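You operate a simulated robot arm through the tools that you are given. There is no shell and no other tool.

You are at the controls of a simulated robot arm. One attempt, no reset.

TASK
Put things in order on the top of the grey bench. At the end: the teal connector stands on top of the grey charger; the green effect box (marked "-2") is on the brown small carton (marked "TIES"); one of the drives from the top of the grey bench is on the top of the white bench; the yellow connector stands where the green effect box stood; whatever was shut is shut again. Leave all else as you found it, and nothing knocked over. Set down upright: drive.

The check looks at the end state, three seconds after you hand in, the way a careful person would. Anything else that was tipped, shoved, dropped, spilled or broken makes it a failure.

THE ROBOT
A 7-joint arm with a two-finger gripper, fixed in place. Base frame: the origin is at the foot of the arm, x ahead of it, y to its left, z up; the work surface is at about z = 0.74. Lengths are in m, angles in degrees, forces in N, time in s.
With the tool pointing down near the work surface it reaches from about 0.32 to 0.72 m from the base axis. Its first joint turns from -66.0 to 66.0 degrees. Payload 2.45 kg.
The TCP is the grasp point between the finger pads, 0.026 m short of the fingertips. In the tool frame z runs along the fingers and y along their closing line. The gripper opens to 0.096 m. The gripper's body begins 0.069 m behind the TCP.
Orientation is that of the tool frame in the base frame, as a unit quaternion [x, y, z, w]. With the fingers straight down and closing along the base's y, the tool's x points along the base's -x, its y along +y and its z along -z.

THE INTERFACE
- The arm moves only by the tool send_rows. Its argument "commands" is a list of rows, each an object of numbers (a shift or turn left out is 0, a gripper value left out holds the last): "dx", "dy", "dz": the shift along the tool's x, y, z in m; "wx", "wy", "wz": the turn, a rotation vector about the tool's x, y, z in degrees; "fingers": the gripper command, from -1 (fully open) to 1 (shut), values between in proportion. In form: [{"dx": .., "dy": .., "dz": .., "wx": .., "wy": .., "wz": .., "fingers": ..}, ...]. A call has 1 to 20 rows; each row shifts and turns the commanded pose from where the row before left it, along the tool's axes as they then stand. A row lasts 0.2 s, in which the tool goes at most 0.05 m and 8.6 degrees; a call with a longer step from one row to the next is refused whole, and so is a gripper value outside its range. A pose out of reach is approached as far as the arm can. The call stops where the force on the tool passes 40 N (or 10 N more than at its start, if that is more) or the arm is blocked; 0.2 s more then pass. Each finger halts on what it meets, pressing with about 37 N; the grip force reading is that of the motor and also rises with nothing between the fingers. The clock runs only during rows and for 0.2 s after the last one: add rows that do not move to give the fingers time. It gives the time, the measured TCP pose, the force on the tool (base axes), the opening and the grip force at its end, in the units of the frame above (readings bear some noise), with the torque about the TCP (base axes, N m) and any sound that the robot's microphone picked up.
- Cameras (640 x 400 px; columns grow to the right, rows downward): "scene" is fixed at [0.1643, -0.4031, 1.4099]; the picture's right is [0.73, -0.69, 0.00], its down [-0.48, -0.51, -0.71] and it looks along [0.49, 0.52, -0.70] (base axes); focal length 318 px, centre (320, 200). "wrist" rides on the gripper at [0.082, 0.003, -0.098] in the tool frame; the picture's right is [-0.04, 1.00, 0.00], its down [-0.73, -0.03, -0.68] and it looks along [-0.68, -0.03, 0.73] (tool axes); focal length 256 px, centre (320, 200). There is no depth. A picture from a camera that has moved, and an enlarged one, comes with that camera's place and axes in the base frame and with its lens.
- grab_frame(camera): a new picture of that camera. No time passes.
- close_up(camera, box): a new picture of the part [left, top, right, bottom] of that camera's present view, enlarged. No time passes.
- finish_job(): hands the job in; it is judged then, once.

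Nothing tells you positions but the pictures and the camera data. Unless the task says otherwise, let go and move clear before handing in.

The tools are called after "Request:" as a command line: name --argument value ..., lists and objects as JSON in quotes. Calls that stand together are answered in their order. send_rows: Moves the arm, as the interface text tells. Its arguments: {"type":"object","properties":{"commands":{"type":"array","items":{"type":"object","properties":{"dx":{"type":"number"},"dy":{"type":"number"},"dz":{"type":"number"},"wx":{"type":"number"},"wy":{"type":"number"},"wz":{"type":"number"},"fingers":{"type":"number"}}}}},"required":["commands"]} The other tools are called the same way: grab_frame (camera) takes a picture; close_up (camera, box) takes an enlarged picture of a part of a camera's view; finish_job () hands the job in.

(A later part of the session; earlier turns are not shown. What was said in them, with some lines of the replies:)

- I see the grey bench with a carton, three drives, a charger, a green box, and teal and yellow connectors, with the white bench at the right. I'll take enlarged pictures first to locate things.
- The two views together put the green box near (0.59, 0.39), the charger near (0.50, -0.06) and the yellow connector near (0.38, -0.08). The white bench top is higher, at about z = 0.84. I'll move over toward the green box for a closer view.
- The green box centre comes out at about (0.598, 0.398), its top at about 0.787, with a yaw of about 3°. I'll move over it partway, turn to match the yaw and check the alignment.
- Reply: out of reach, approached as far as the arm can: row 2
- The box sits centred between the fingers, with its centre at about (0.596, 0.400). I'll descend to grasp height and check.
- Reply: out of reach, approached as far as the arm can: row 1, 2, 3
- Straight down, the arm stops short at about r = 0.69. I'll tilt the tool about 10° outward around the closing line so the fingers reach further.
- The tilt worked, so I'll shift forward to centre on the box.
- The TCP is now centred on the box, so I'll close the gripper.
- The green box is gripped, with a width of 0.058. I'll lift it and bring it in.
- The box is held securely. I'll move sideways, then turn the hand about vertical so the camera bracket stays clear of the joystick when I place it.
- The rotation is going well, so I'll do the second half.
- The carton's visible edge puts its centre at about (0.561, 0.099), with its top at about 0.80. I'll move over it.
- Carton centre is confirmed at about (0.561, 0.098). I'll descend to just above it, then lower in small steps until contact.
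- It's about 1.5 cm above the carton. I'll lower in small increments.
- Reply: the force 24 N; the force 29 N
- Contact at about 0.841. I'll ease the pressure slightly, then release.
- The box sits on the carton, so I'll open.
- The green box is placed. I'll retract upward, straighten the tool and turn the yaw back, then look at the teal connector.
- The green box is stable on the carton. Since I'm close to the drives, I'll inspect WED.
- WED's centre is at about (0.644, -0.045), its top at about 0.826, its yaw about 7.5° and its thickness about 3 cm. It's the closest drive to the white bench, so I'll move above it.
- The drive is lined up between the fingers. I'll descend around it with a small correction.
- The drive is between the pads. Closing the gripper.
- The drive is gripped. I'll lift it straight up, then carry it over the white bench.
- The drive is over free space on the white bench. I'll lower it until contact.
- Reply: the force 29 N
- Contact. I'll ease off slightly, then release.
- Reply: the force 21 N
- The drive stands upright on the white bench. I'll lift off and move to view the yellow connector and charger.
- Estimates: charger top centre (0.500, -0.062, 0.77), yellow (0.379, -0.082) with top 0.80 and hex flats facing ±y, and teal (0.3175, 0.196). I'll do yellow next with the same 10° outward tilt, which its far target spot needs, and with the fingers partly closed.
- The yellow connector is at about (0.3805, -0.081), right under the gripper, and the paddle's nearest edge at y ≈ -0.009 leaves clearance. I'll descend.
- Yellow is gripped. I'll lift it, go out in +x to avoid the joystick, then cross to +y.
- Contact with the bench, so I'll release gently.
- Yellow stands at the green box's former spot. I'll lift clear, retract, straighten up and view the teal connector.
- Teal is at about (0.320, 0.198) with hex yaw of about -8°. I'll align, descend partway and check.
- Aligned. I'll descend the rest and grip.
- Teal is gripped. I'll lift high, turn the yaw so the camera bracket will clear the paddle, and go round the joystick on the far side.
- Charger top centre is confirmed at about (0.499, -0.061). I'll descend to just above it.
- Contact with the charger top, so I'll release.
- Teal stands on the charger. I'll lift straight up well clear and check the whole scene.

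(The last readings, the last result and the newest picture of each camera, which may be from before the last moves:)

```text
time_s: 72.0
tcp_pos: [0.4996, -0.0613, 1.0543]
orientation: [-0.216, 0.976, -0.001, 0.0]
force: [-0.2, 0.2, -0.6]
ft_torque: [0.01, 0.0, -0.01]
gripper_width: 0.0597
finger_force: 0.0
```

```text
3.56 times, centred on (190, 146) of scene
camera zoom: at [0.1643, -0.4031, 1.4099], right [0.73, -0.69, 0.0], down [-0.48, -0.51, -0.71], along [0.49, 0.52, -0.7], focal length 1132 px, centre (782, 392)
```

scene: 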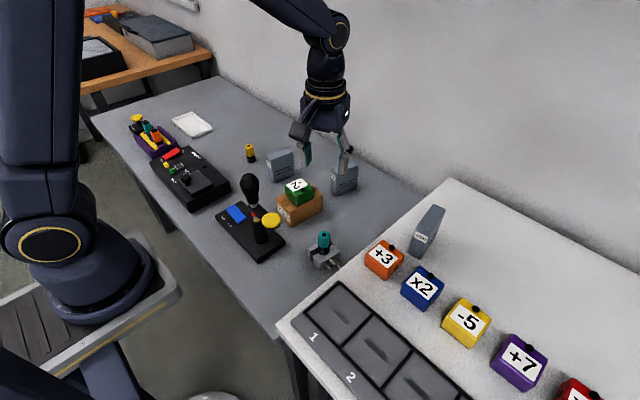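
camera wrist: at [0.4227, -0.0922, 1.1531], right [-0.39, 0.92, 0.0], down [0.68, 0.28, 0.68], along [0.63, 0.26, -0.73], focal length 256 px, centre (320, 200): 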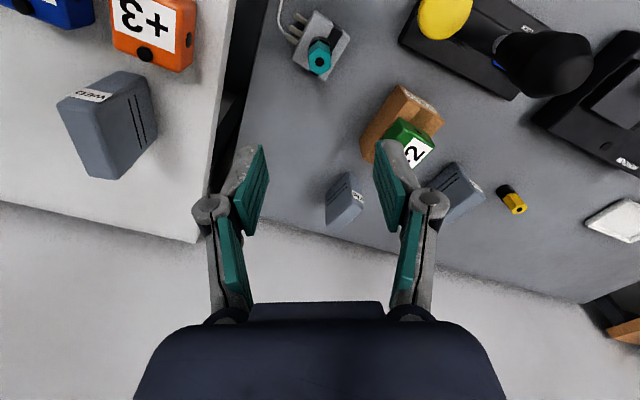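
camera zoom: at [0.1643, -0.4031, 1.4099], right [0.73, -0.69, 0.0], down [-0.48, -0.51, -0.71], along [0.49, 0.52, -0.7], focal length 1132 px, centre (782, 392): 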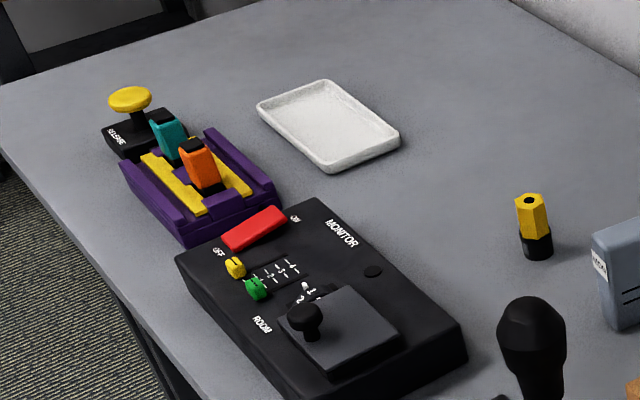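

All four changes are visible: teal on the charger, green on the carton, yellow where the green box stood, and the WED drive upright on the white bench. Everything else looks unmoved, nothing was opened, and the arm is clear, so I'm handing in.

Request:
finish_job

```text
The job is handed in.
```

The job is handed in, and the last pictures before that showed every item in place:

- **Teal connector:** it stands on top of the grey charger.
- **Green box ("-2"):** it sits on the brown "TIES" carton.
- **Drive:** the one marked "WED" stands upright on the white bench, in the clear area behind the "+3" and "X2" boxes.
- **Yellow connector:** it stands where the green box was.

I opened nothing, so nothing needed shutting again. The rest of the bench looked as it did at the start, with nothing knocked over. The arm was lifted clear with its gripper empty before I handed in.
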